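You operate a simulated robot arm through the tools that you are given. There is no shell and no other tool. Be economical: measure what you need, move in short steps, check, and stop when the job is done.

You run a simulated robot arm. Do the job below in one go: nothing can be reset, and whatever is moved stays where it is left.

Task
Take the purple tin and put it on the top of the two-row board. Stack the string packet that says "medium" from the top of the pedal bench on top of the string packet marked "light". Open the left drawer of the guitar bench. Any order will do. Set down upright: purple tin.

Only the result counts: the job must be done as asked and must still hold three seconds after the hand-in. Knocking over, shifting, dropping, spilling or breaking anything else fails it.

Robot
A 7-joint arm with a vacuum gripper on a trunk, on a base that drives. Base frame: it is fixed to the floor where the robot stands at the start and does not move with it; the origin is under the middle of the robot, x ahead of it, y to its left, z up. Units: m, rad, N and s.
Its first joint turns from -2.601 to 2.601 rad. Places, roughly: left drawer of the guitar bench [0.3, -0.8, 0.7]; string packet [-5.5, 0.75, 0.75]; top of the two-row board [-2.3, -1.8, 0.8]. Payload 1.06 kg.
Tool frame: the origin (TCP) lies in the middle of the cups' lips, and z points out of the cups. The gripper has 1 cup of 0.024 m across, covering 0.024 by 0.024 m (tool x, y); the bellows give 0.008 m. With the vacuum on, a cup seals on a smooth face that it is pressed against (1 to 4 N); it does not hold porous or soft things. The pull reaches 23 N.
Orientation is told as [roll, pitch, yaw] about the base's x, y, z axes, in that order, counted from this pose: with the cups facing straight down, the tool's x points along the base's -x, its y along +y and its z along -z.

Tools
- The arm moves only by the tool send_rows. Its argument "steps" is a list that holds one entry, the list of rows, each a list of 7 numbers: the shift along the base's x, y, z in m, then the turn, a rotation vector about the base's x, y, z in rad, then the vacuum: 1 switches it on, 0 off. In form: [[[dx, dy, dz, wx, wy, wz, vacuum], ...]]. A call has 1 to 8 rows; each row is the pose to reach, as a shift and turn from the pose commanded when the call began. Rows are played at 5 a second. More than 0.05 m and 0.15 rad between two rows, or a gripper value outside its range, and nothing of the call is played. Where a pose cannot be reached the arm comes as near as it can. A force on the tool above 40 N (or 10 N above the force at the start of the call, whichever is more), or a blocked arm, ends the call early, and 0.2 s more pass. The pull builds up within a second once a cup has sealed. Time passes only in rows, and 0.2 s behind the last, so rows that repeat a pose give it time. It gives the time, the measured TCP pose, the force on the tool (base axes) and the pull of the vacuum at its end, in the units of the frame above (readings bear some noise), with the torque about the TCP (base axes, N m) and any sound that the robot's microphone picked up, and new pictures: "pictures" is both (left out), scene, wrist or none.
- Cameras (640 x 400 px; columns grow to the right, rows downward): "scene" is now at [-0.0049, 0.0942, 1.424]; the picture's right is [-0.88, -0.48, -0.00], its down [-0.28, 0.52, -0.81] and it looks along [0.38, -0.71, -0.59] (base axes); focal length 259 px, centre (320, 200). "wrist" rides on the gripper at [0.078, 0.019, -0.096] in the tool frame; the picture's right is [-0.24, 0.97, 0.00], its down [-0.71, -0.17, -0.69] and it looks along [-0.67, -0.16, 0.73] (tool axes); focal length 243 px, centre (320, 200). There is no depth. A picture from a camera that has moved, and an enlarged one, comes with that camera's place and axes in the base frame and with its lens.
- move_column(by): slides the trunk up (or, below 0, down) by that many m; the arm and the scene camera ride with it, the base frame stays. It gives what a move gives, with no picture.
- steer(legs): drives the robot by 1 to 6 legs, each [ahead, turn to the left] in m and rad, along the robot's own axes; the way and the turn of a leg run together, so that a leg with both is an arc; at most 1.5 m and 3.142 rad a leg. The arm and the cameras ride along, it lands a little off, and it stops where it bumps. It gives what a move gives, and a new picture of the scene camera.
- pan_tilt(pan, tilt): turns the head with the scene camera to pan (to the left, within 2.705 rad either way) and tilt (down, from -0.506 to 1.204), counted from straight ahead of the robot. It gives what a move gives, and a new picture of the scene camera.
- close_up(camera, box): a new picture of the part [left, top, right, bottom] of that camera's present view, enlarged. The clock stands still meanwhile.
- hand_in(): hands the job in; it is judged then, once.

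Work in short steps. Places have to be worked out from the pictures, the camera data and where the tool is seen: move nearer, look again, correct. Check each grasp and each placing, and mend what went wrong. You have 165 turns and 260 pictures in all, those below and enlarged ones among them. Switch the vacuum off and draw the arm clear of the work before you hand the job in, unless the task says otherwise; then end with one line.

The tools are called after "Call:" by a JSON object that holds its "method" and its "body". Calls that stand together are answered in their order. send_rows: Moves the arm, as the interface text tells. Its arguments: {"type":"object","properties":{"steps":{"type":"array","items":{"type":"array","items":{"type":"array","items":{"type":"number"}}}},"pictures":{"type":"string","enum":["both","scene","wrist","none"]}},"required":["steps"]} The other tools are called the same way: move_column (by) slides the trunk up or down; steer (legs) drives the base; pan_tilt (pan, tilt) turns the head that bears the scene camera; close_up (camera, box) takes an enlarged picture of a part of a camera's view; hand_in () hands the job in.

At the start:

```text
t: 0.0
ee_pos: [0.3065, -0.6045, 0.9991]
ee_rot: [-0.001, 0.001, -0.001]
force: [0.3, 1.6, 0.1]
ft_torque: [0.0, -0.01, -0.03]
pull: 0.1
trunk travel left (down, up): [-0.475, 0.235]
robot x, y, heading: [0.0013, 0.0009, 0.003]
head pan, tilt: [-1.073, 0.634]
```

scene: 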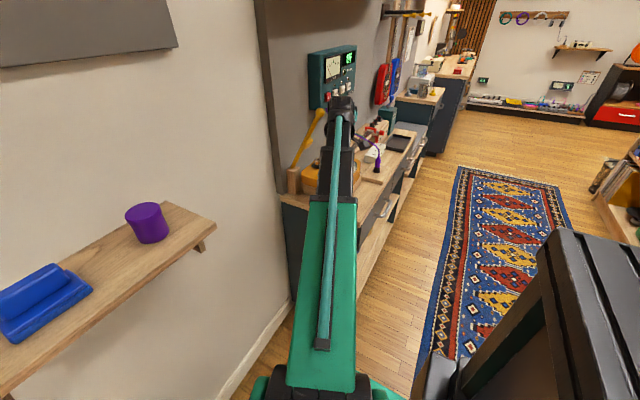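
wrist: 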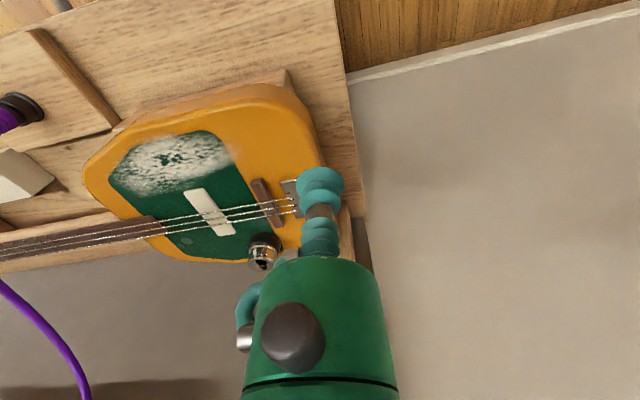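

The purple tin is on a wall shelf ahead, and the guitar bench is to the right. I'll pan the head to survey the room.

Call:
{"method": "pan_tilt", "body": {"pan": -0.2, "tilt": 0.6}}

Call:
{"method": "pan_tilt", "body": {"pan": -1.6, "tilt": 0.7}}

Call:
{"method": "pan_tilt", "body": {"pan": -2.4, "tilt": 0.4}}

Call:
{"method": "pan_tilt", "body": {"pan": 2.6, "tilt": 0.3}}

```text
t: 1.2
ee_pos: [0.3061, -0.606, 0.9993]
ee_rot: [0.0, 0.001, -0.001]
force: [0.3, -0.3, 0.2]
ft_torque: [-0.02, 0.02, 0.02]
pull: 0.1
trunk travel left (down, up): [-0.475, 0.235]
robot x, y, heading: [-0.0008, -0.0046, 0.002]
head pan, tilt: [-0.201, 0.6]
camera scene: at [0.04, 0.1532, 1.4269], right [-0.2, -0.98, 0.0], down [-0.55, 0.11, -0.83], along [0.81, -0.17, -0.56], focal length 259 px, centre (320, 200)
```

scene: 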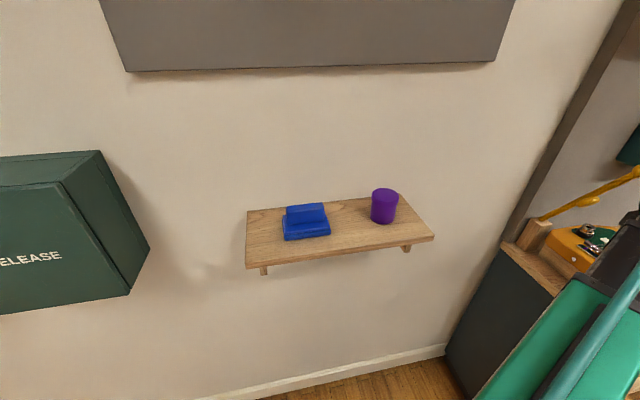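

```text
t: 2.7
ee_pos: [0.3078, -0.6047, 1.0004]
ee_rot: [0.0, 0.0, -0.001]
force: [-0.4, 0.7, -0.2]
ft_torque: [0.02, -0.01, 0.03]
pull: 0.1
trunk travel left (down, up): [-0.475, 0.235]
robot x, y, heading: [0.0031, -0.0029, -0.0]
head pan, tilt: [-1.6, 0.7]
camera scene: at [-0.049, 0.086, 1.4183], right [-1.0, 0.03, 0.0], down [0.02, 0.64, -0.76], along [-0.02, -0.76, -0.64], focal length 259 px, centre (320, 200)
```

scene: 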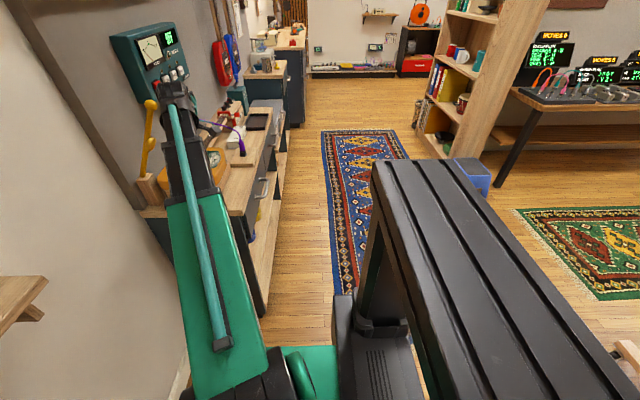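

```text
t: 3.8
ee_pos: [0.307, -0.6051, 0.9995]
ee_rot: [0.0, 0.0, 0.001]
force: [0.3, -1.0, 0.0]
ft_torque: [0.01, 0.01, 0.01]
pull: 0.0
trunk travel left (down, up): [-0.475, 0.235]
robot x, y, heading: [-0.0002, -0.0015, -0.002]
head pan, tilt: [-2.4, 0.4]
camera scene: at [-0.1148, 0.1083, 1.4451], right [-0.68, 0.74, 0.0], down [0.29, 0.26, -0.92], along [-0.68, -0.62, -0.39], focal length 259 px, centre (320, 200)
```

scene: 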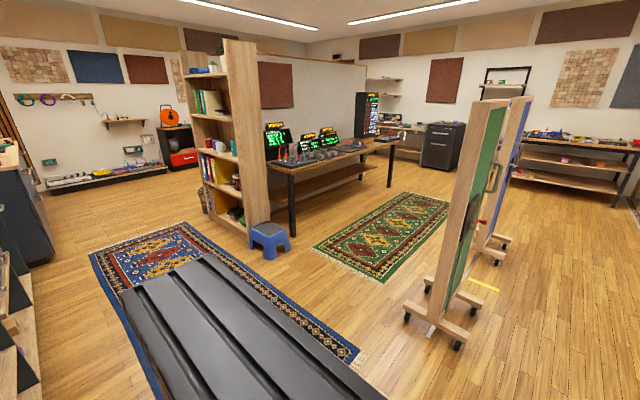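

```text
t: 7.8
ee_pos: [0.3065, -0.6048, 0.9996]
ee_rot: [0.0, 0.001, 0.0]
force: [0.0, 0.0, 0.1]
ft_torque: [-0.02, -0.02, 0.0]
pull: 0.1
trunk travel left (down, up): [-0.475, 0.235]
robot x, y, heading: [0.0011, 0.0011, -0.001]
head pan, tilt: [2.601, 0.3]
camera scene: at [-0.1266, 0.219, 1.4544], right [0.52, 0.86, 0.0], down [0.25, -0.15, -0.96], along [-0.82, 0.49, -0.3], focal length 259 px, centre (320, 200)
```

scene: 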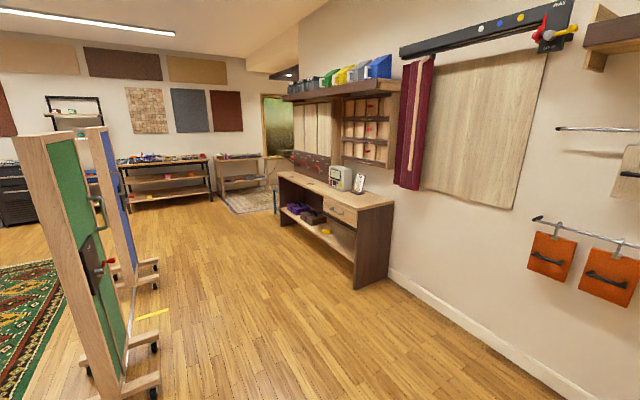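

The tin looks to be near [0.46, -0.08, 1.1], too close to reach from here. I'll back up and look again from there.

Call:
{"method": "steer", "body": {"legs": [[-0.35, 0]]}}

Call:
{"method": "pan_tilt", "body": {"pan": -0.2, "tilt": 0.4}}

Call:
{"method": "pan_tilt", "body": {"pan": -0.9, "tilt": 0.6}}

```text
t: 10.1
ee_pos: [-0.0477, -0.605, 0.9999]
ee_rot: [0.001, 0.002, -0.002]
force: [0.1, -0.2, 0.3]
ft_torque: [0.0, 0.01, 0.0]
pull: 0.0
trunk travel left (down, up): [-0.475, 0.235]
robot x, y, heading: [-0.3552, -0.0011, -0.005]
head pan, tilt: [2.601, 0.3]
camera scene: at [-0.4799, 0.2194, 1.4544], right [0.52, 0.86, 0.0], down [0.25, -0.15, -0.96], along [-0.82, 0.49, -0.3], focal length 259 px, centre (320, 200)
```

scene: 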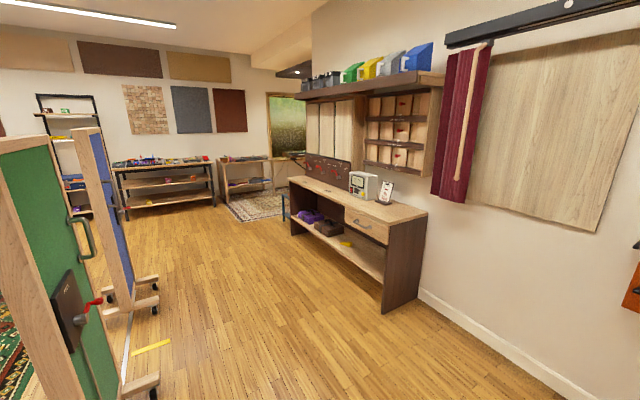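

```text
t: 12.5
ee_pos: [-0.048, -0.6041, 1.0006]
ee_rot: [0.0, -0.001, -0.003]
force: [0.4, -0.8, 0.4]
ft_torque: [0.0, 0.01, -0.05]
pull: 0.1
trunk travel left (down, up): [-0.475, 0.235]
robot x, y, heading: [-0.3544, 0.0005, 0.005]
head pan, tilt: [-0.201, 0.4]
camera scene: at [-0.3092, 0.1526, 1.4451], right [-0.2, -0.98, 0.0], down [-0.38, 0.08, -0.92], along [0.9, -0.18, -0.39], focal length 259 px, centre (320, 200)
```

scene: 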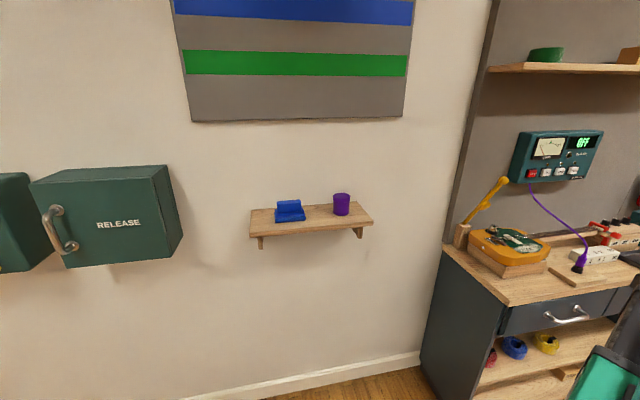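

```text
t: 13.6
ee_pos: [-0.0475, -0.6048, 1.0001]
ee_rot: [-0.001, 0.002, -0.002]
force: [-0.3, 0.3, 1.2]
ft_torque: [0.01, 0.01, -0.03]
pull: 0.0
trunk travel left (down, up): [-0.475, 0.235]
robot x, y, heading: [-0.3536, 0.0025, -0.003]
head pan, tilt: [-0.901, 0.6]
camera scene: at [-0.3451, 0.1019, 1.4269], right [-0.78, -0.62, 0.0], down [-0.35, 0.44, -0.83], along [0.51, -0.65, -0.56], focal length 259 px, centre (320, 200)
```

scene: 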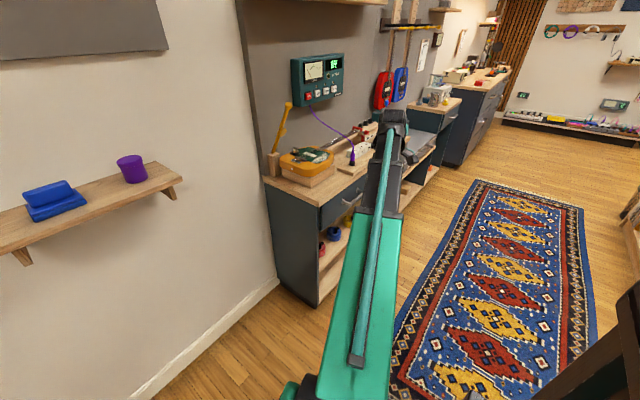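

The tin measures about [0.45, -0.07], top z≈1.13. The left drawer handle is near [0.18, -0.84, 0.7] and its front faces -x. I'll open the drawer first, and for that I'm driving to stand in front of it.

Call:
{"method": "steer", "body": {"legs": [[0, -1.8], [0.6, 0], [0, 1.5]]}}

Call:
{"method": "pan_tilt", "body": {"pan": -0.1, "tilt": 0.7}}

```text
t: 25.0
ee_pos: [-0.3858, -1.2555, 0.9998]
ee_rot: [0.001, 0.001, -0.315]
force: [0.1, 0.9, 0.3]
ft_torque: [0.02, 0.01, 0.0]
pull: 0.0
trunk travel left (down, up): [-0.475, 0.235]
robot x, y, heading: [-0.4907, -0.5879, -0.311]
head pan, tilt: [-0.901, 0.6]
camera scene: at [-0.4528, -0.4923, 1.4269], right [-0.94, -0.35, 0.0], down [-0.2, 0.53, -0.83], along [0.29, -0.77, -0.56], focal length 259 px, centre (320, 200)
```

scene: 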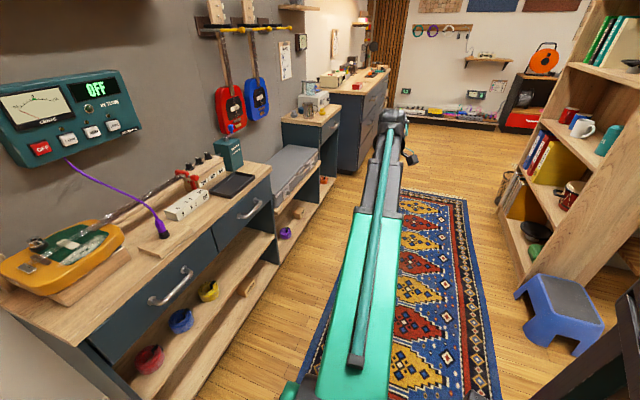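

```text
t: 26.1
ee_pos: [-0.3858, -1.2555, 1.0004]
ee_rot: [0.0, 0.0, -0.314]
force: [0.6, 0.6, 0.1]
ft_torque: [0.0, -0.01, 0.03]
pull: 0.1
trunk travel left (down, up): [-0.475, 0.235]
robot x, y, heading: [-0.4932, -0.5879, -0.31]
head pan, tilt: [-0.099, 0.7]
camera scene: at [-0.4059, -0.4436, 1.4183], right [-0.4, -0.92, 0.0], down [-0.59, 0.26, -0.77], along [0.7, -0.31, -0.64], focal length 259 px, centre (320, 200)
```

scene: 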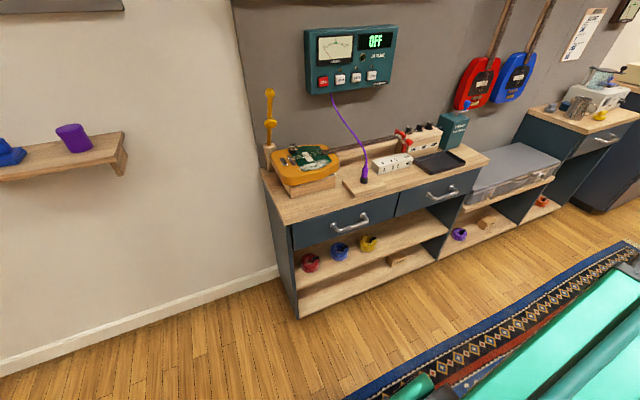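

The left drawer front is clearly visible, with its handle near [0.165, -0.81, 0.74]. I'm bringing the tool around in front of it and squaring the yaw.

Call:
{"method": "send_rows", "body": {"steps": [[[0.031, 0.037, 0, 0, 0, 0.04, 0], [0.062, 0.074, 0, 0, 0, 0.08, 0], [0.093, 0.111, 0, 0, 0, 0.12, 0], [0.124, 0.148, 0, 0, 0, 0.16, 0], [0.155, 0.185, 0, 0, 0, 0.2, 0], [0.186, 0.222, 0, 0, 0, 0.24, 0], [0.217, 0.26, 0, 0, 0, 0.28, 0], [0.248, 0.298, 0, 0, 0, 0.314, 0]]], "pictures": "none"}}

Call:
{"method": "send_rows", "body": {"steps": [[[0.01, 0.03, 0, 0, -0.14, 0, 0], [0.02, 0.06, 0, 0, -0.28, 0, 0], [0.03, 0.1, 0, 0, -0.42, 0, 0], [0.03, 0.12, 0, 0, -0.56, 0, 0], [0.03, 0.12, -0.02, 0, -0.7, 0, 0], [0.03, 0.12, -0.04, 0, -0.84, 0, 0], [0.03, 0.12, -0.06, 0, -0.98, 0, 0], [0.03, 0.12, -0.08, 0, -1.12, 0, 0]]], "pictures": "both"}}

```text
t: 27.9
ee_pos: [-0.1383, -0.9571, 0.9995]
ee_rot: [0.001, 0.0, 0.001]
force: [-0.4, 0.8, -0.3]
ft_torque: [0.01, 0.01, 0.02]
pull: 0.2
trunk travel left (down, up): [-0.475, 0.235]
robot x, y, heading: [-0.4921, -0.588, -0.311]
head pan, tilt: [-0.099, 0.7]
```

```text
t: 29.7
ee_pos: [0.0012, -1.0042, 0.9434]
ee_rot: [-0.003, -1.122, 0.003]
force: [-0.3, -0.7, 0.4]
ft_torque: [0.01, 0.0, 0.0]
pull: 0.2
out of reach, approached as far as the arm can: row 2, 3, 4, 5, 6, 7, 8
trunk travel left (down, up): [-0.475, 0.235]
robot x, y, heading: [-0.4915, -0.5881, -0.314]
head pan, tilt: [-0.099, 0.7]
camera scene: at [-0.4059, -0.4438, 1.4184], right [-0.4, -0.92, 0.0], down [-0.59, 0.26, -0.76], along [0.7, -0.31, -0.64], focal length 259 px, centre (320, 200)
camera wrist: at [-0.1206, -0.9863, 0.9147], right [0.1, 0.97, 0.21], down [-0.31, -0.17, 0.94], along [0.95, -0.16, 0.28], focal length 243 px, centre (320, 200)
```

scene: 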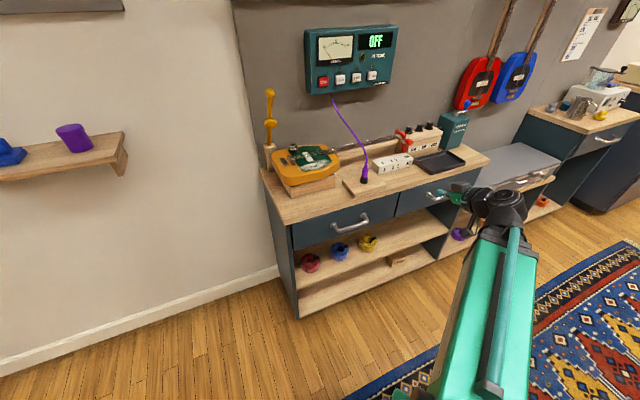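
wrist: 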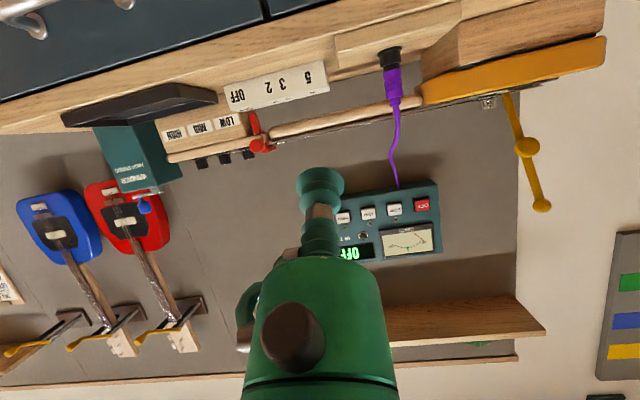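

The arm is too folded at this range for a horizontal tool. I'll back the base off about 0.25 m.

Call:
{"method": "steer", "body": {"legs": [[-0.25, 0]]}}

Call:
{"method": "send_rows", "body": {"steps": [[[0.03, 0.03, -0.02, 0, -0.11, 0, 0], [0.05, 0.06, -0.04, 0, -0.22, 0, 0], [0.07, 0.09, -0.06, 0, -0.33, 0, 0], [0.07, 0.12, -0.08, 0, -0.45, 0, 0], [0.07, 0.12, -0.1, 0, -0.45, 0, 0]]], "pictures": "both"}}

```text
t: 31.5
ee_pos: [-0.2389, -0.9271, 0.9451]
ee_rot: [-0.003, -1.117, 0.003]
force: [-0.1, 0.0, 0.9]
ft_torque: [-0.01, 0.01, 0.03]
pull: 0.1
trunk travel left (down, up): [-0.475, 0.235]
robot x, y, heading: [-0.7271, -0.506, -0.309]
head pan, tilt: [-0.099, 0.7]
camera scene: at [-0.645, -0.3661, 1.4182], right [-0.4, -0.92, 0.0], down [-0.59, 0.26, -0.76], along [0.7, -0.31, -0.64], focal length 259 px, centre (320, 200)
```

scene: 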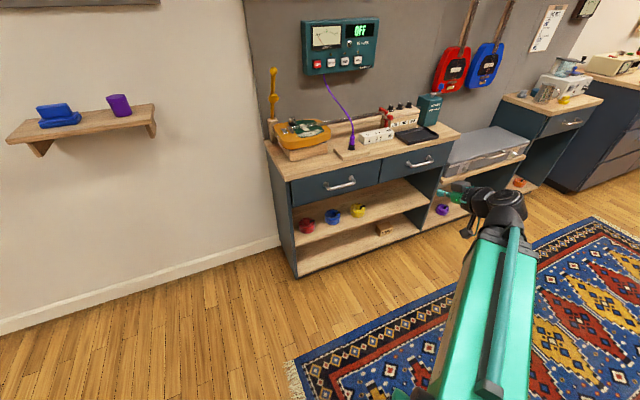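

```text
t: 32.7
ee_pos: [-0.1403, -0.8327, 0.8379]
ee_rot: [-1.079, -1.568, 1.08]
force: [-0.4, -0.6, 0.1]
ft_torque: [-0.03, -0.02, 0.0]
pull: 0.1
out of reach, approached as far as the arm can: row 1, 2, 3, 4, 5
trunk travel left (down, up): [-0.475, 0.235]
robot x, y, heading: [-0.7316, -0.5095, -0.315]
head pan, tilt: [-0.099, 0.7]
camera scene: at [-0.645, -0.366, 1.4183], right [-0.4, -0.92, 0.0], down [-0.59, 0.26, -0.76], along [0.7, -0.31, -0.64], focal length 259 px, centre (320, 200)
camera wrist: at [-0.2365, -0.8139, 0.7587], right [0.0, 0.97, 0.23], down [-0.68, -0.17, 0.71], along [0.73, -0.16, 0.67], focal length 243 px, centre (320, 200)
```

scene: 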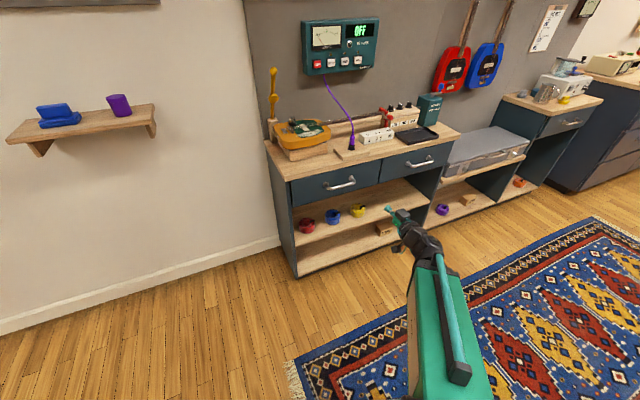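
wrist: 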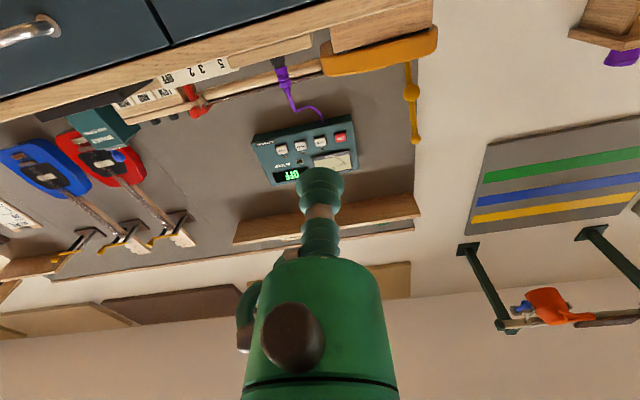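

The tool is now level, pointing +x. The handle works out at about [0.19, -0.834, 0.722], and the face spans y -0.62…-1.085, z 0.65…0.77. I'll aim the cup left of the handle at y≈-0.685, z≈0.71.

Call:
{"method": "send_rows", "body": {"steps": [[[0.03, 0.025, -0.025, 0, 0, 0, 0], [0.06, 0.05, -0.05, 0, 0, 0, 0], [0.09, 0.075, -0.075, 0, 0, 0, 0], [0.13, 0.1, -0.1, 0, 0, 0, 0], [0.17, 0.12, -0.12, 0, 0, 0, 0], [0.21, 0.14, -0.13, 0, 0, 0, 0], [0.24, 0.14, -0.13, 0, 0, 0, 0]]], "pictures": "both"}}

```text
refused: row 4 steps farther than a row can; nothing moved
```

The step was too big, so I'll send it again in smaller ones.

Call:
{"method": "send_rows", "body": {"steps": [[[0.03, 0.02, -0.02, 0, 0, 0, 0], [0.06, 0.04, -0.04, 0, 0, 0, 0], [0.09, 0.06, -0.06, 0, 0, 0, 0], [0.12, 0.08, -0.08, 0, 0, 0, 0], [0.15, 0.1, -0.1, 0, 0, 0, 0], [0.18, 0.12, -0.12, 0, 0, 0, 0], [0.21, 0.14, -0.13, 0, 0, 0, 0], [0.24, 0.14, -0.13, 0, 0, 0, 0]]], "pictures": "both"}}

```text
t: 34.5
ee_pos: [0.101, -0.6928, 0.7085]
ee_rot: [-0.81, -1.567, 0.809]
force: [-0.3, 0.0, -0.9]
ft_torque: [0.03, -0.01, -0.01]
pull: 0.0
trunk travel left (down, up): [-0.475, 0.235]
robot x, y, heading: [-0.727, -0.5106, -0.313]
head pan, tilt: [-0.099, 0.7]
camera scene: at [-0.645, -0.366, 1.4182], right [-0.4, -0.92, 0.0], down [-0.59, 0.26, -0.76], along [0.7, -0.31, -0.64], focal length 259 px, centre (320, 200)
camera wrist: at [0.0043, -0.6734, 0.6293], right [0.0, 0.97, 0.23], down [-0.68, -0.17, 0.71], along [0.73, -0.16, 0.66], focal length 243 px, centre (320, 200)
```

scene: 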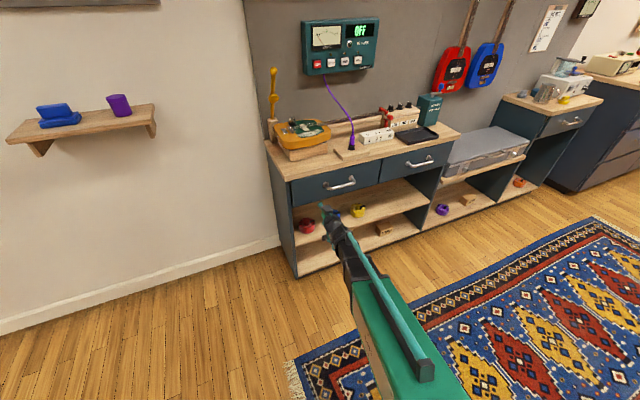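
wrist: 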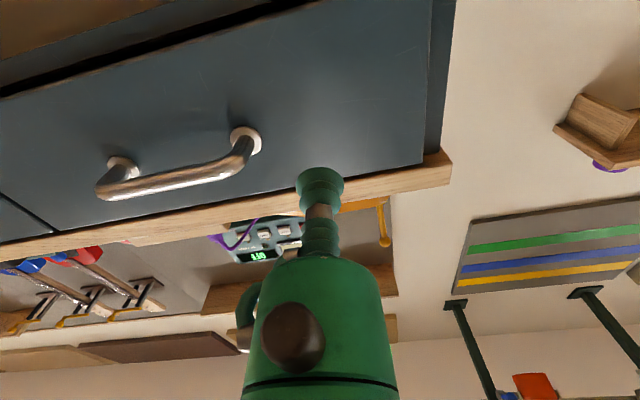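

The contact point should fall at about (320,100) in the wrist view, a clear spot on the drawer face. I'm advancing with the vacuum on.

Call:
{"method": "send_rows", "body": {"steps": [[[0.03, 0, 0, 0, 0, 0, 1], [0.06, 0, 0, 0, 0, 0, 1], [0.08, 0, 0, 0, 0, 0, 1]]], "pictures": "wrist"}}

```text
t: 35.3
ee_pos: [0.1794, -0.6926, 0.7083]
ee_rot: [-0.901, -1.569, 0.904]
force: [-0.2, -0.2, 0.1]
ft_torque: [-0.05, 0.04, -0.02]
pull: 0.1
trunk travel left (down, up): [-0.475, 0.235]
robot x, y, heading: [-0.7312, -0.5085, -0.315]
head pan, tilt: [-0.099, 0.7]
camera wrist: at [0.0839, -0.6741, 0.6295], right [0.0, 0.97, 0.23], down [-0.68, -0.17, 0.71], along [0.73, -0.16, 0.67], focal length 243 px, centre (320, 200)
```

wrist: 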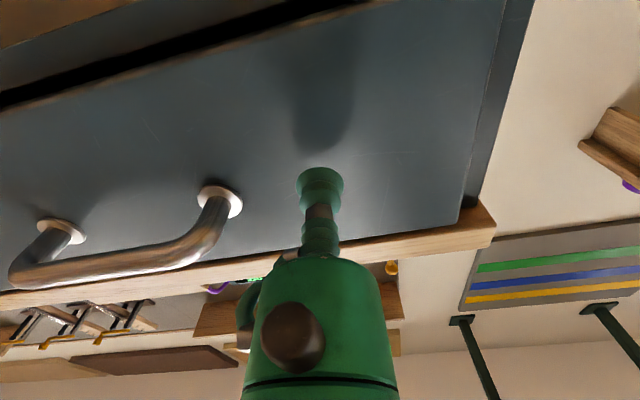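

The cup is close to the face with no contact yet. I'll advance in fine steps.

Call:
{"method": "send_rows", "body": {"steps": [[[0.008, 0, 0, 0, 0, 0, 1], [0.016, 0, 0, 0, 0, 0, 1], [0.022, 0, 0, 0, 0, 0, 1], [0.028, 0, 0, 0, 0, 0, 1]]], "pictures": "wrist"}}

```text
t: 36.3
ee_pos: [0.2049, -0.6928, 0.7078]
ee_rot: [-0.632, -1.567, 0.631]
force: [-18.5, 3.3, -6.5]
ft_torque: [0.02, -0.07, -0.04]
pull: 22.7
trunk travel left (down, up): [-0.475, 0.235]
robot x, y, heading: [-0.7302, -0.5113, -0.308]
head pan, tilt: [-0.099, 0.7]
camera wrist: at [0.1095, -0.6736, 0.6293], right [0.0, 0.97, 0.23], down [-0.68, -0.17, 0.71], along [0.73, -0.16, 0.66], focal length 243 px, centre (320, 200)
```

wrist: 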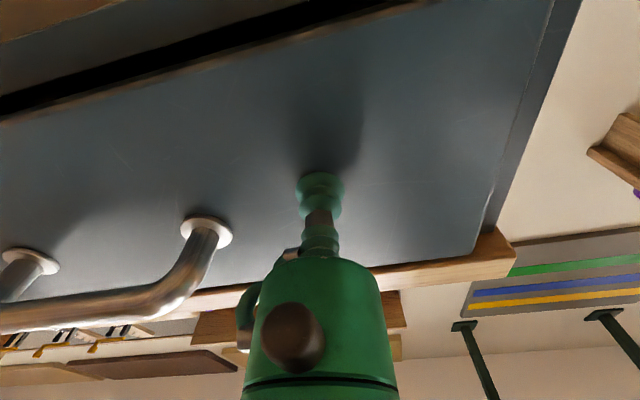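

It has sealed, with a pull of 22.7. Now I'll pull the drawer back slowly.

Call:
{"method": "send_rows", "body": {"steps": [[[-0.01, 0, 0, 0, 0, 0, 1], [-0.02, 0, 0, 0, 0, 0, 1], [-0.035, 0, 0, 0, 0, 0, 1], [-0.05, 0, 0, 0, 0, 0, 1], [-0.065, 0, 0, 0, 0, 0, 1], [-0.08, 0, 0, 0, 0, 0, 1]]], "pictures": "scene"}}

```text
t: 37.7
ee_pos: [0.1271, -0.693, 0.7077]
ee_rot: [-0.521, -1.566, 0.525]
force: [-1.3, 3.5, -7.7]
ft_torque: [0.09, -0.03, -0.03]
pull: 23.0
trunk travel left (down, up): [-0.475, 0.235]
robot x, y, heading: [-0.7289, -0.5103, -0.312]
head pan, tilt: [-0.099, 0.7]
camera scene: at [-0.6446, -0.3659, 1.418], right [-0.4, -0.92, 0.0], down [-0.59, 0.26, -0.76], along [0.7, -0.31, -0.64], focal length 259 px, centre (320, 200)
```

scene: 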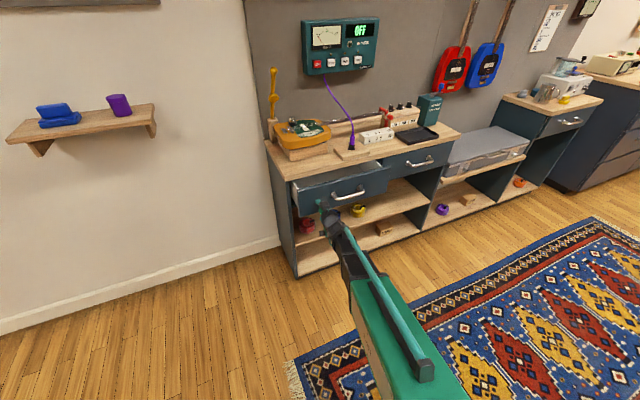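

The drawer is sliding out, so I'll keep pulling.

Call:
{"method": "send_rows", "body": {"steps": [[[-0.02, 0, 0, 0, 0, 0, 1], [-0.04, 0, 0, 0, 0, 0, 1], [-0.06, 0, 0, 0, 0, 0, 1], [-0.08, 0, 0, 0, 0, 0, 1], [-0.1, 0, 0, 0, 0, 0, 1], [-0.12, 0, 0, 0, 0, 0, 1], [-0.14, 0, 0, 0, 0, 0, 1]]], "pictures": "scene"}}

```text
t: 39.3
ee_pos: [-0.0145, -0.6924, 0.7081]
ee_rot: [-0.638, -1.569, 0.639]
force: [-0.5, -1.4, 0.3]
ft_torque: [-0.02, 0.03, -0.04]
pull: 22.8
trunk travel left (down, up): [-0.475, 0.235]
robot x, y, heading: [-0.732, -0.5072, -0.313]
head pan, tilt: [-0.099, 0.7]
camera scene: at [-0.6452, -0.3662, 1.4183], right [-0.4, -0.92, 0.0], down [-0.59, 0.26, -0.77], along [0.7, -0.31, -0.64], focal length 259 px, centre (320, 200)
```

scene: 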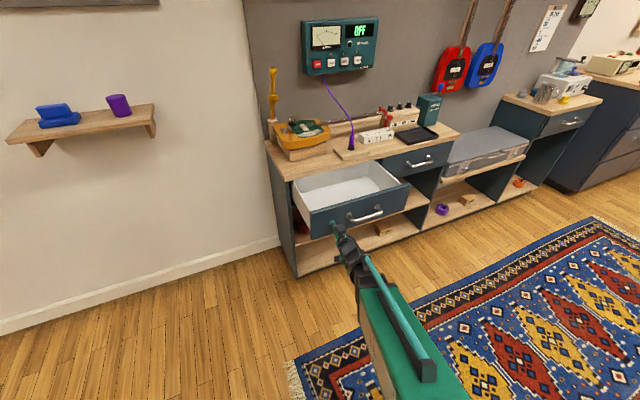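

It is open about 0.22 m. I'll pull it a little further and then release.

Call:
{"method": "send_rows", "body": {"steps": [[[-0.015, 0, 0, 0, 0, 0, 1], [-0.03, 0, 0, 0, 0, 0, 1], [-0.045, 0, 0, 0, 0, 0, 1], [-0.055, 0, 0, 0, 0, 0, 1]]], "pictures": "scene"}}

```text
t: 40.3
ee_pos: [-0.067, -0.6922, 0.7077]
ee_rot: [-0.901, -1.569, 0.9]
force: [0.2, -0.6, 0.5]
ft_torque: [0.0, -0.04, -0.02]
pull: 0.1
trunk travel left (down, up): [-0.475, 0.235]
robot x, y, heading: [-0.7253, -0.5083, -0.317]
head pan, tilt: [-0.099, 0.7]
camera scene: at [-0.6453, -0.366, 1.4183], right [-0.4, -0.92, 0.0], down [-0.59, 0.26, -0.77], along [0.7, -0.31, -0.64], focal length 259 px, centre (320, 200)
```

scene: 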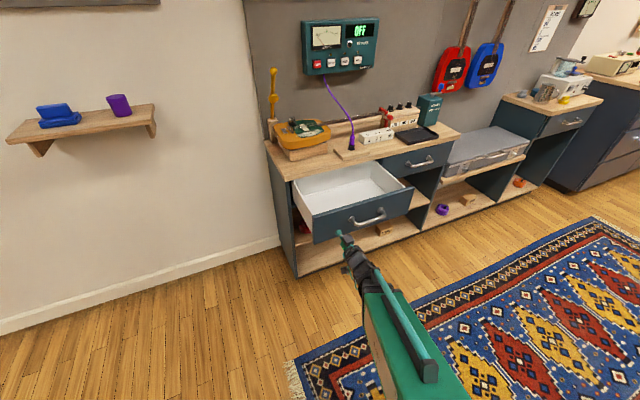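

The cup broke off at the end stop, so the drawer is fully open. I'll back off, raise the tool and turn it down again.

Call:
{"method": "send_rows", "body": {"steps": [[[-0.03, 0, 0, 0, 0, 0, 0], [-0.05, 0, 0.03, 0, 0, 0, 0], [-0.05, 0, 0.08, 0, 0, 0, 0], [-0.05, 0, 0.13, 0, 0.12, 0, 0], [-0.05, 0, 0.18, 0, 0.26, 0, 0], [-0.05, 0, 0.23, 0, 0.4, 0, 0], [-0.05, 0, 0.27, 0, 0.54, 0, 0], [-0.05, 0, 0.31, 0, 0.68, 0, 0]]], "pictures": "none"}}

Call:
{"method": "send_rows", "body": {"steps": [[[0, 0.0, 0.02, 0, 0.13, 0, 0], [0, 0, 0.04, 0, 0.26, 0, 0], [0, 0, 0.06, 0, 0.39, 0, 0], [0, 0, 0.08, 0, 0.52, 0, 0], [0, 0, 0.1, 0, 0.65, 0, 0], [0, 0, 0.1, 0, 0.77, 0, 0], [0, 0, 0.1, 0, 0.888, 0, 0]]], "pictures": "none"}}

Call:
{"method": "move_column", "body": {"by": 0.2}}

```text
t: 42.1
ee_pos: [-0.1088, -0.6971, 1.0205]
ee_rot: [0.0, -0.885, -0.003]
force: [0.1, 0.7, 3.0]
ft_torque: [0.01, 0.18, 0.01]
pull: 0.0
out of reach, approached as far as the arm can: row 2, 3, 4, 5, 6, 7, 8
trunk travel left (down, up): [-0.475, 0.235]
robot x, y, heading: [-0.7329, -0.5091, -0.314]
head pan, tilt: [-0.099, 0.7]
```

```text
t: 43.6
ee_pos: [-0.1042, -0.6973, 1.1201]
ee_rot: [-0.005, -0.123, -0.003]
force: [11.2, -4.3, -15.1]
ft_torque: [-0.08, -0.2, 0.0]
pull: 0.1
out of reach, approached as far as the arm can: row 7
trunk travel left (down, up): [-0.475, 0.235]
robot x, y, heading: [-0.7341, -0.508, -0.312]
head pan, tilt: [-0.099, 0.7]
stopped in row 7: the force on the tool passed its limit at 92 N (the readings are from after the stop); the commanded pose is now the measured one
```

```text
t: 45.8
ee_pos: [-0.1027, -0.6981, 1.3189]
ee_rot: [-0.007, -0.122, -0.003]
force: [16.3, -5.9, -30.0]
ft_torque: [-0.31, -1.07, 0.01]
pull: 0.0
trunk travel left (down, up): [-0.675, 0.035]
robot x, y, heading: [-0.7326, -0.5074, -0.311]
head pan, tilt: [-0.099, 0.7]
```

A force appeared near the end of the turn, possibly the gripper touching the robot's own body. I'll look before going on.

Call:
{"method": "send_rows", "body": {"steps": [[[0.0, 0, 0, 0, 0, 0, 0]]], "pictures": "both"}}

```text
t: 46.2
ee_pos: [-0.1042, -0.6978, 1.3191]
ee_rot: [-0.005, -0.12, -0.003]
force: [15.5, -6.2, -30.2]
ft_torque: [-0.35, -1.09, -0.02]
pull: 0.1
trunk travel left (down, up): [-0.675, 0.035]
robot x, y, heading: [-0.7331, -0.512, -0.316]
head pan, tilt: [-0.099, 0.7]
camera scene: at [-0.6451, -0.366, 1.6182], right [-0.4, -0.92, 0.0], down [-0.59, 0.26, -0.76], along [0.7, -0.31, -0.64], focal length 259 px, centre (320, 200)
camera wrist: at [-0.1924, -0.6778, 1.405], right [0.24, 0.97, 0.02], down [0.62, -0.17, 0.77], along [0.75, -0.17, -0.64], focal length 243 px, centre (320, 200)
```

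scene: 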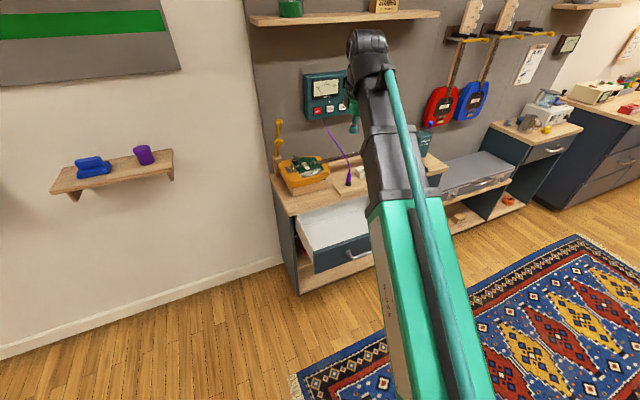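
wrist: 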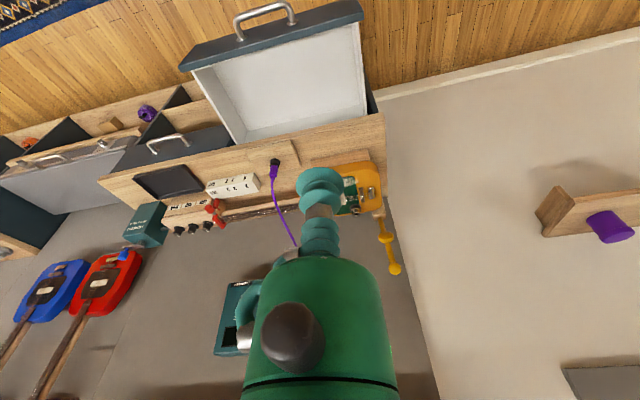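

Only the robot's own folded wrist is near, so it must be contact with itself. I'll ease the tilt back and move the tool outward and down.

Call:
{"method": "send_rows", "body": {"steps": [[[0.02, 0, -0.02, 0, -0.1, 0, 0], [0.05, -0.01, -0.05, 0, -0.1, 0, 0], [0.08, -0.02, -0.09, 0, -0.05, 0, 0], [0.11, -0.03, -0.12, 0, 0.05, 0, 0], [0.11, -0.03, -0.15, 0, 0.12, 0, 0]]], "pictures": "none"}}

```text
refused: row 3 steps farther than a row can; nothing moved
```

I'll use smaller steps.

Call:
{"method": "send_rows", "body": {"steps": [[[0.02, 0, -0.02, 0, -0.1, 0, 0], [0.05, -0.01, -0.05, 0, -0.1, 0, 0], [0.08, -0.01, -0.08, 0, -0.05, 0, 0], [0.11, -0.01, -0.11, 0, 0.05, 0, 0], [0.11, -0.01, -0.14, 0, 0.12, 0, 0]]], "pictures": "none"}}

```text
t: 47.4
ee_pos: [0.0076, -0.7083, 1.1779]
ee_rot: [-0.004, 0.0, -0.002]
force: [-0.1, -0.9, 0.7]
ft_torque: [-0.01, 0.02, 0.01]
pull: 0.0
trunk travel left (down, up): [-0.675, 0.035]
robot x, y, heading: [-0.7303, -0.5053, -0.314]
head pan, tilt: [-0.099, 0.7]
```

It's free now. I'll raise it a bit, then drive over to face the tin shelf.

Call:
{"method": "send_rows", "body": {"steps": [[[0, 0, 0.04, 0, 0, 0, 0], [-0.02, 0, 0.08, 0, 0, 0, 0]]], "pictures": "none"}}

Call:
{"method": "steer", "body": {"legs": [[0, 1.249], [0.57, 0], [0, -0.935]]}}

```text
t: 48.0
ee_pos: [-0.0148, -0.7075, 1.2618]
ee_rot: [-0.004, 0.002, -0.004]
force: [0.4, 0.6, -0.2]
ft_torque: [0.0, -0.01, 0.0]
pull: 0.0
trunk travel left (down, up): [-0.675, 0.035]
robot x, y, heading: [-0.7307, -0.5129, -0.313]
head pan, tilt: [-0.099, 0.7]
```

```text
t: 56.8
ee_pos: [0.3535, -0.0177, 1.26]
ee_rot: [-0.006, 0.002, 0.304]
force: [0.2, -0.2, 0.2]
ft_torque: [-0.01, -0.03, -0.01]
pull: 0.1
trunk travel left (down, up): [-0.675, 0.035]
robot x, y, heading: [-0.3913, -0.0473, -0.003]
head pan, tilt: [-0.099, 0.7]
camera scene: at [-0.3504, 0.1168, 1.6183], right [-0.1, -0.99, 0.0], down [-0.64, 0.07, -0.76], along [0.76, -0.08, -0.64], focal length 259 px, centre (320, 200)
```

scene: 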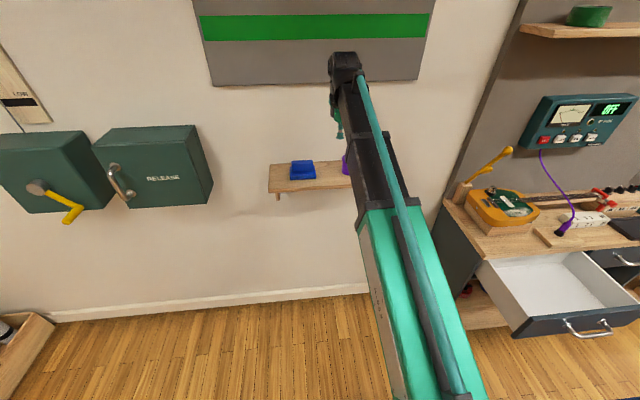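

I'm in position in front of the shelf, so I'll take a wrist view and set the yaw back to zero.

Call:
{"method": "send_rows", "body": {"steps": [[[0, -0.01, 0, 0, 0, -0.14, 0], [0, -0.02, 0, 0, 0, -0.28, 0], [0, -0.03, 0, 0, 0, -0.304, 0]]], "pictures": "wrist"}}

```text
t: 57.6
ee_pos: [0.3537, -0.049, 1.2617]
ee_rot: [-0.005, -0.001, -0.003]
force: [0.0, -0.1, 0.6]
ft_torque: [0.0, 0.0, 0.01]
pull: 0.0
trunk travel left (down, up): [-0.675, 0.035]
robot x, y, heading: [-0.389, -0.0471, -0.003]
head pan, tilt: [-0.099, 0.7]
camera wrist: at [0.2759, -0.0295, 1.3558], right [0.24, 0.97, 0.0], down [0.71, -0.17, 0.69], along [0.66, -0.17, -0.73], focal length 243 px, centre (320, 200)
```

wrist: 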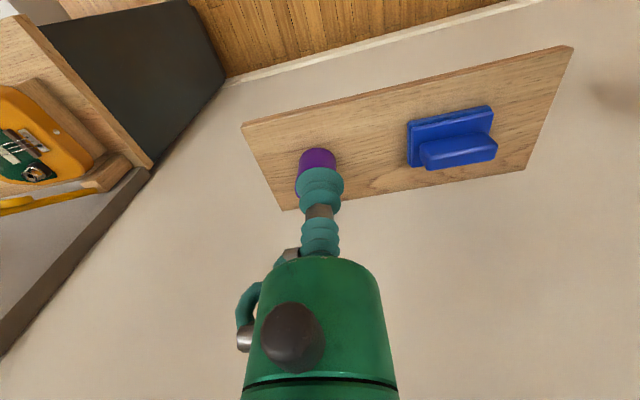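

The tin sits right behind the cup in this view. I'll shift sideways 0.06 m to see its top fully.

Call:
{"method": "send_rows", "body": {"steps": [[[0, 0.03, 0.02, 0, 0, 0, 0], [0, 0.07, 0.02, 0, 0, 0, 0]]], "pictures": "none"}}

Call:
{"method": "close_up", "body": {"camera": "wrist", "box": [180, 80, 500, 280]}}

```text
t: 58.2
ee_pos: [0.3549, 0.023, 1.281]
ee_rot: [-0.004, -0.001, 0.0]
force: [0.7, 0.0, 0.8]
ft_torque: [-0.02, 0.0, 0.01]
pull: 0.0
trunk travel left (down, up): [-0.675, 0.035]
robot x, y, heading: [-0.3893, -0.0435, -0.002]
head pan, tilt: [-0.099, 0.7]
```

```text
2.00 times, centred on (340, 180) of wrist
camera zoom: at [0.2759, 0.0415, 1.3763], right [0.24, 0.97, -0.01], down [0.71, -0.17, 0.69], along [0.67, -0.17, -0.73], focal length 485 px, centre (280, 240)
```

zoom: 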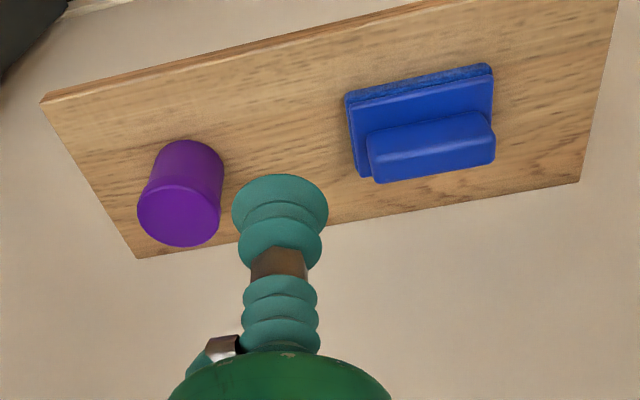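

Rays from several views agree on the tin top at about [0.478, -0.086, 1.11], roughly 52 mm wide. I'm moving above it.

Call:
{"method": "send_rows", "body": {"steps": [[[0.03, -0.03, -0.02, 0, 0, 0, 0], [0.06, -0.06, -0.04, 0, 0, 0, 0], [0.09, -0.09, -0.06, 0, 0, 0, 0], [0.123, -0.109, -0.08, 0, 0, 0, 0], [0.123, -0.109, -0.12, 0, 0, 0, 0]]], "pictures": "none"}}

Call:
{"method": "close_up", "body": {"camera": "wrist", "box": [180, 80, 500, 280]}}

Call:
{"method": "close_up", "body": {"camera": "scene", "box": [240, 40, 480, 220]}}

```text
t: 59.4
ee_pos: [0.4774, -0.0893, 1.1592]
ee_rot: [-0.004, 0.0, 0.001]
force: [0.6, 0.6, -0.2]
ft_torque: [0.03, 0.01, -0.02]
pull: 0.0
trunk travel left (down, up): [-0.675, 0.035]
robot x, y, heading: [-0.3882, -0.0458, -0.004]
head pan, tilt: [-0.099, 0.7]
```

```text
2.00 times, centred on (340, 180) of wrist
camera zoom: at [0.3984, -0.069, 1.255], right [0.24, 0.97, 0.0], down [0.71, -0.17, 0.69], along [0.67, -0.16, -0.73], focal length 485 px, centre (280, 240)
```

zoom: 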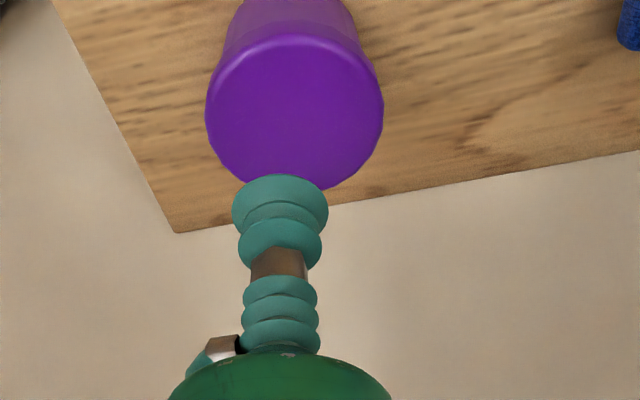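

```text
2.22 times, centred on (360, 130) of scene
camera zoom: at [-0.3504, 0.117, 1.6183], right [-0.1, -0.99, 0.0], down [-0.64, 0.07, -0.76], along [0.76, -0.08, -0.64], focal length 576 px, centre (231, 356)
```

zoom: 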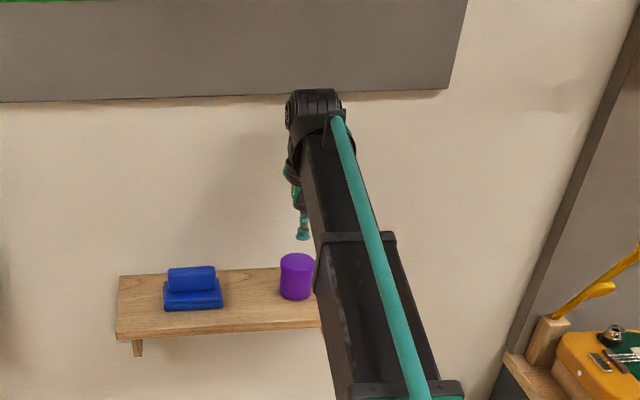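

The tin top centre refines to about [0.474, -0.083, 1.112]. I'll make a small correction and descend with the vacuum on.

Call:
{"method": "send_rows", "body": {"steps": [[[-0.003, 0.006, -0.02, 0, 0, 0, 1], [-0.003, 0.006, -0.035, 0, 0, 0, 1], [-0.003, 0.006, -0.042, 0, 0, 0, 1], [-0.003, 0.006, -0.046, 0, 0, 0, 1], [-0.003, 0.006, -0.049, 0, 0, 0, 1]]], "pictures": "wrist"}}

```text
t: 60.6
ee_pos: [0.474, -0.0821, 1.1144]
ee_rot: [-0.005, -0.001, -0.001]
force: [2.5, -0.7, 14.7]
ft_torque: [0.0, 0.0, 0.02]
pull: 22.3
trunk travel left (down, up): [-0.675, 0.035]
robot x, y, heading: [-0.3906, -0.0474, -0.007]
head pan, tilt: [-0.099, 0.7]
camera wrist: at [0.3952, -0.0624, 1.2086], right [0.24, 0.97, 0.0], down [0.71, -0.17, 0.69], along [0.67, -0.17, -0.73], focal length 243 px, centre (320, 200)
```

wrist: 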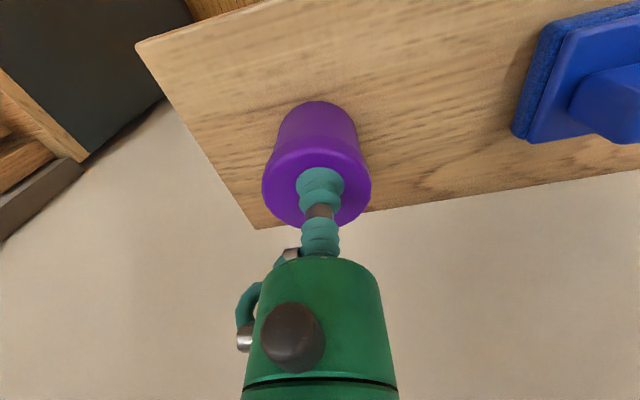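

It is sealed and centred. Lifting straight up.

Call:
{"method": "send_rows", "body": {"steps": [[[0, 0, 0.01, 0, 0, 0, 1], [0, 0, 0.03, 0, 0, 0, 1], [0, 0, 0.06, 0, 0, 0, 1], [0, 0, 0.09, 0, 0, 0, 1], [0, 0, 0.12, 0, 0, 0, 1]]], "pictures": "both"}}

```text
t: 61.8
ee_pos: [0.4734, -0.0823, 1.2332]
ee_rot: [-0.006, 0.001, 0.0]
force: [-0.7, -0.6, -1.2]
ft_torque: [-0.03, 0.0, 0.0]
pull: 22.4
trunk travel left (down, up): [-0.675, 0.035]
robot x, y, heading: [-0.396, -0.0417, -0.01]
head pan, tilt: [-0.099, 0.7]
camera scene: at [-0.3507, 0.117, 1.6182], right [-0.1, -0.99, 0.0], down [-0.64, 0.07, -0.77], along [0.76, -0.08, -0.64], focal length 259 px, centre (320, 200)
camera wrist: at [0.3953, -0.0628, 1.3273], right [0.24, 0.97, 0.0], down [0.71, -0.17, 0.68], along [0.66, -0.16, -0.73], focal length 243 px, centre (320, 200)
```

scene: 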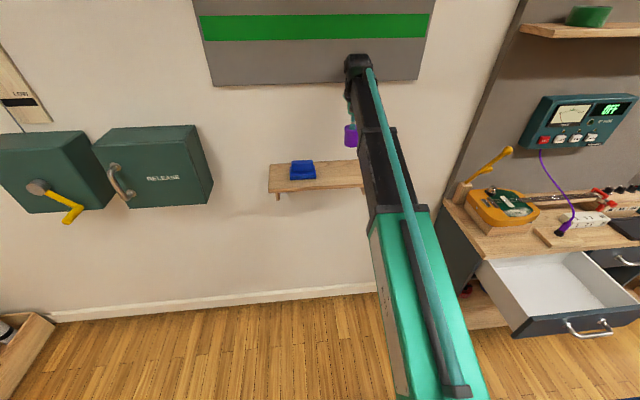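
wrist: 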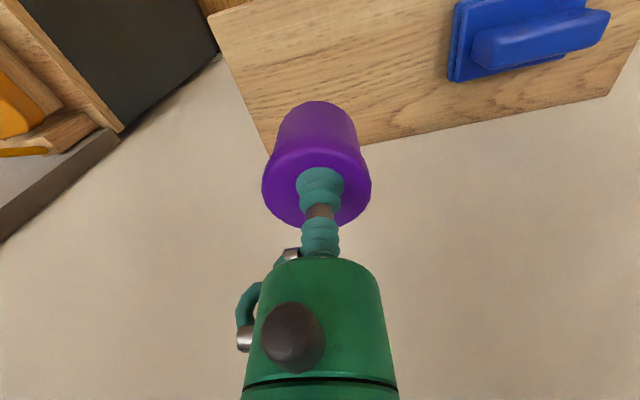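

The tin is held. I'll tuck the arm in, back away and drive toward the two-row board table, stopping on the way to look.

Call:
{"method": "send_rows", "body": {"steps": [[[-0.04, 0, 0.01, 0, 0, 0, 1], [-0.08, 0, 0.01, 0, 0, 0, 1], [-0.12, 0, 0.01, 0, 0, 0, 1], [-0.16, 0, 0.01, 0, 0, 0, 1], [-0.2, 0, 0.01, 0, 0, 0, 1]]], "pictures": "none"}}

Call:
{"method": "steer", "body": {"legs": [[-0.35, 0], [0, -1.8], [0.8, 0], [0, -1.0]]}}

```text
t: 63.0
ee_pos: [0.2734, -0.0812, 1.2417]
ee_rot: [-0.005, 0.0, 0.0]
force: [0.0, -0.2, -1.1]
ft_torque: [-0.01, 0.01, -0.02]
pull: 23.4
trunk travel left (down, up): [-0.675, 0.035]
robot x, y, heading: [-0.3888, -0.0484, -0.003]
head pan, tilt: [-0.099, 0.7]
```

```text
t: 76.0
ee_pos: [-1.5693, -1.0102, 1.243]
ee_rot: [-0.005, -0.002, -2.803]
force: [0.3, -0.6, -1.4]
ft_torque: [0.0, -0.02, 0.03]
pull: 22.4
trunk travel left (down, up): [-0.675, 0.035]
robot x, y, heading: [-0.9297, -0.8233, -2.807]
head pan, tilt: [-0.099, 0.7]
camera scene: at [-0.9177, -0.9872, 1.6183], right [-0.23, 0.97, 0.0], down [0.63, 0.15, -0.76], along [-0.74, -0.18, -0.64], focal length 259 px, centre (320, 200)
```

scene: 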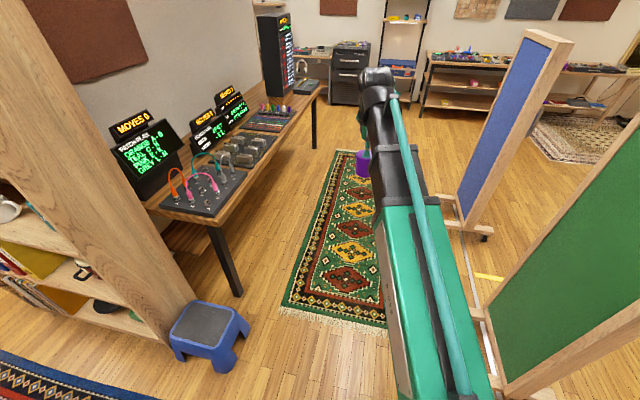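

The table with several boards and screens is to the left. I'll zoom in to tell the boards apart.

Call:
{"method": "close_up", "body": {"camera": "scene", "box": [100, 60, 340, 220]}}

Call:
{"method": "close_up", "body": {"camera": "scene", "box": [250, 20, 640, 140]}}

```text
2.50 times, centred on (220, 140) of scene
camera zoom: at [-0.9177, -0.9872, 1.6183], right [-0.23, 0.97, 0.0], down [0.63, 0.15, -0.76], along [-0.74, -0.18, -0.64], focal length 648 px, centre (570, 350)
```

zoom: 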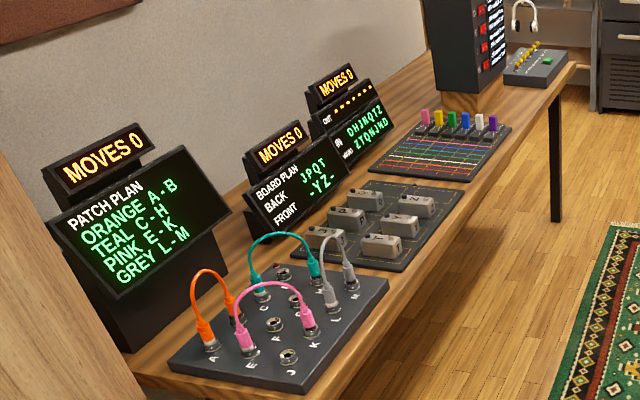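

```text
1.64 times, centred on (445, 80) of scene
camera zoom: at [-0.9177, -0.9872, 1.6183], right [-0.23, 0.97, 0.0], down [0.63, 0.15, -0.76], along [-0.74, -0.18, -0.64], focal length 425 px, centre (115, 397)
```

zoom: 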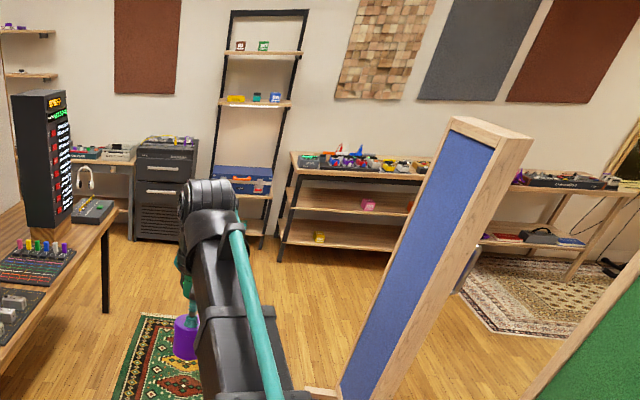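

The two-row board is the pedal board labelled "BOARD PLAN BACK/FRONT", near (-2.27, -1.84). I'm driving to stand in front of it.

Call:
{"method": "steer", "body": {"legs": [[0, -0.168], [1.38, 0], [0, 1.4]]}}

Call:
{"method": "pan_tilt", "body": {"pan": 0.0, "tilt": 0.75}}

```text
t: 87.1
ee_pos: [-2.3206, -1.7126, 1.2428]
ee_rot: [-0.006, 0.0, -1.552]
force: [1.0, 0.1, -0.4]
ft_torque: [-0.02, -0.02, 0.01]
pull: 23.3
trunk travel left (down, up): [-0.675, 0.035]
robot x, y, heading: [-2.2987, -1.0489, -1.554]
head pan, tilt: [-0.099, 0.7]
camera scene: at [-2.1364, -1.0846, 1.6182], right [-1.0, 0.09, 0.0], down [0.06, 0.64, -0.76], along [-0.07, -0.76, -0.64], focal length 259 px, centre (320, 200)
```

scene: 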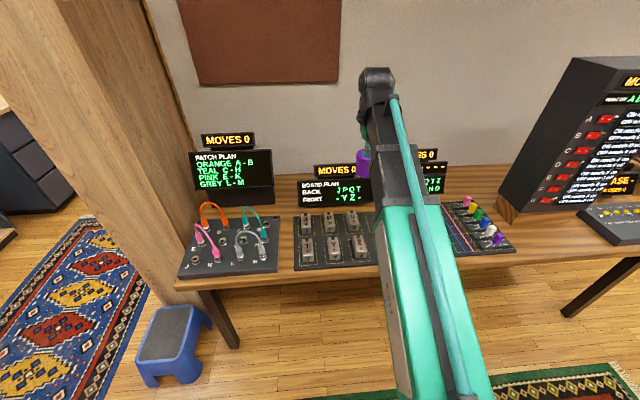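

```text
t: 87.7
ee_pos: [-2.322, -1.7111, 1.2424]
ee_rot: [-0.006, -0.001, -1.553]
force: [0.1, 0.9, -0.6]
ft_torque: [0.04, 0.03, 0.01]
pull: 23.3
trunk travel left (down, up): [-0.675, 0.035]
robot x, y, heading: [-2.2984, -1.0507, -1.56]
head pan, tilt: [0.0, 0.75]
camera scene: at [-2.1282, -1.0829, 1.614], right [-1.0, -0.01, 0.0], down [-0.01, 0.68, -0.73], along [0.01, -0.73, -0.68], focal length 259 px, centre (320, 200)
```

scene: 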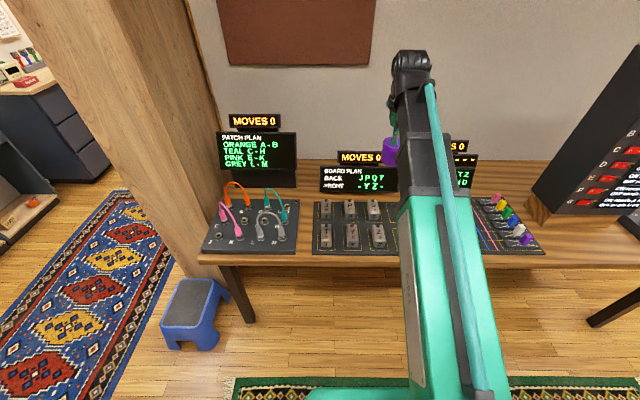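

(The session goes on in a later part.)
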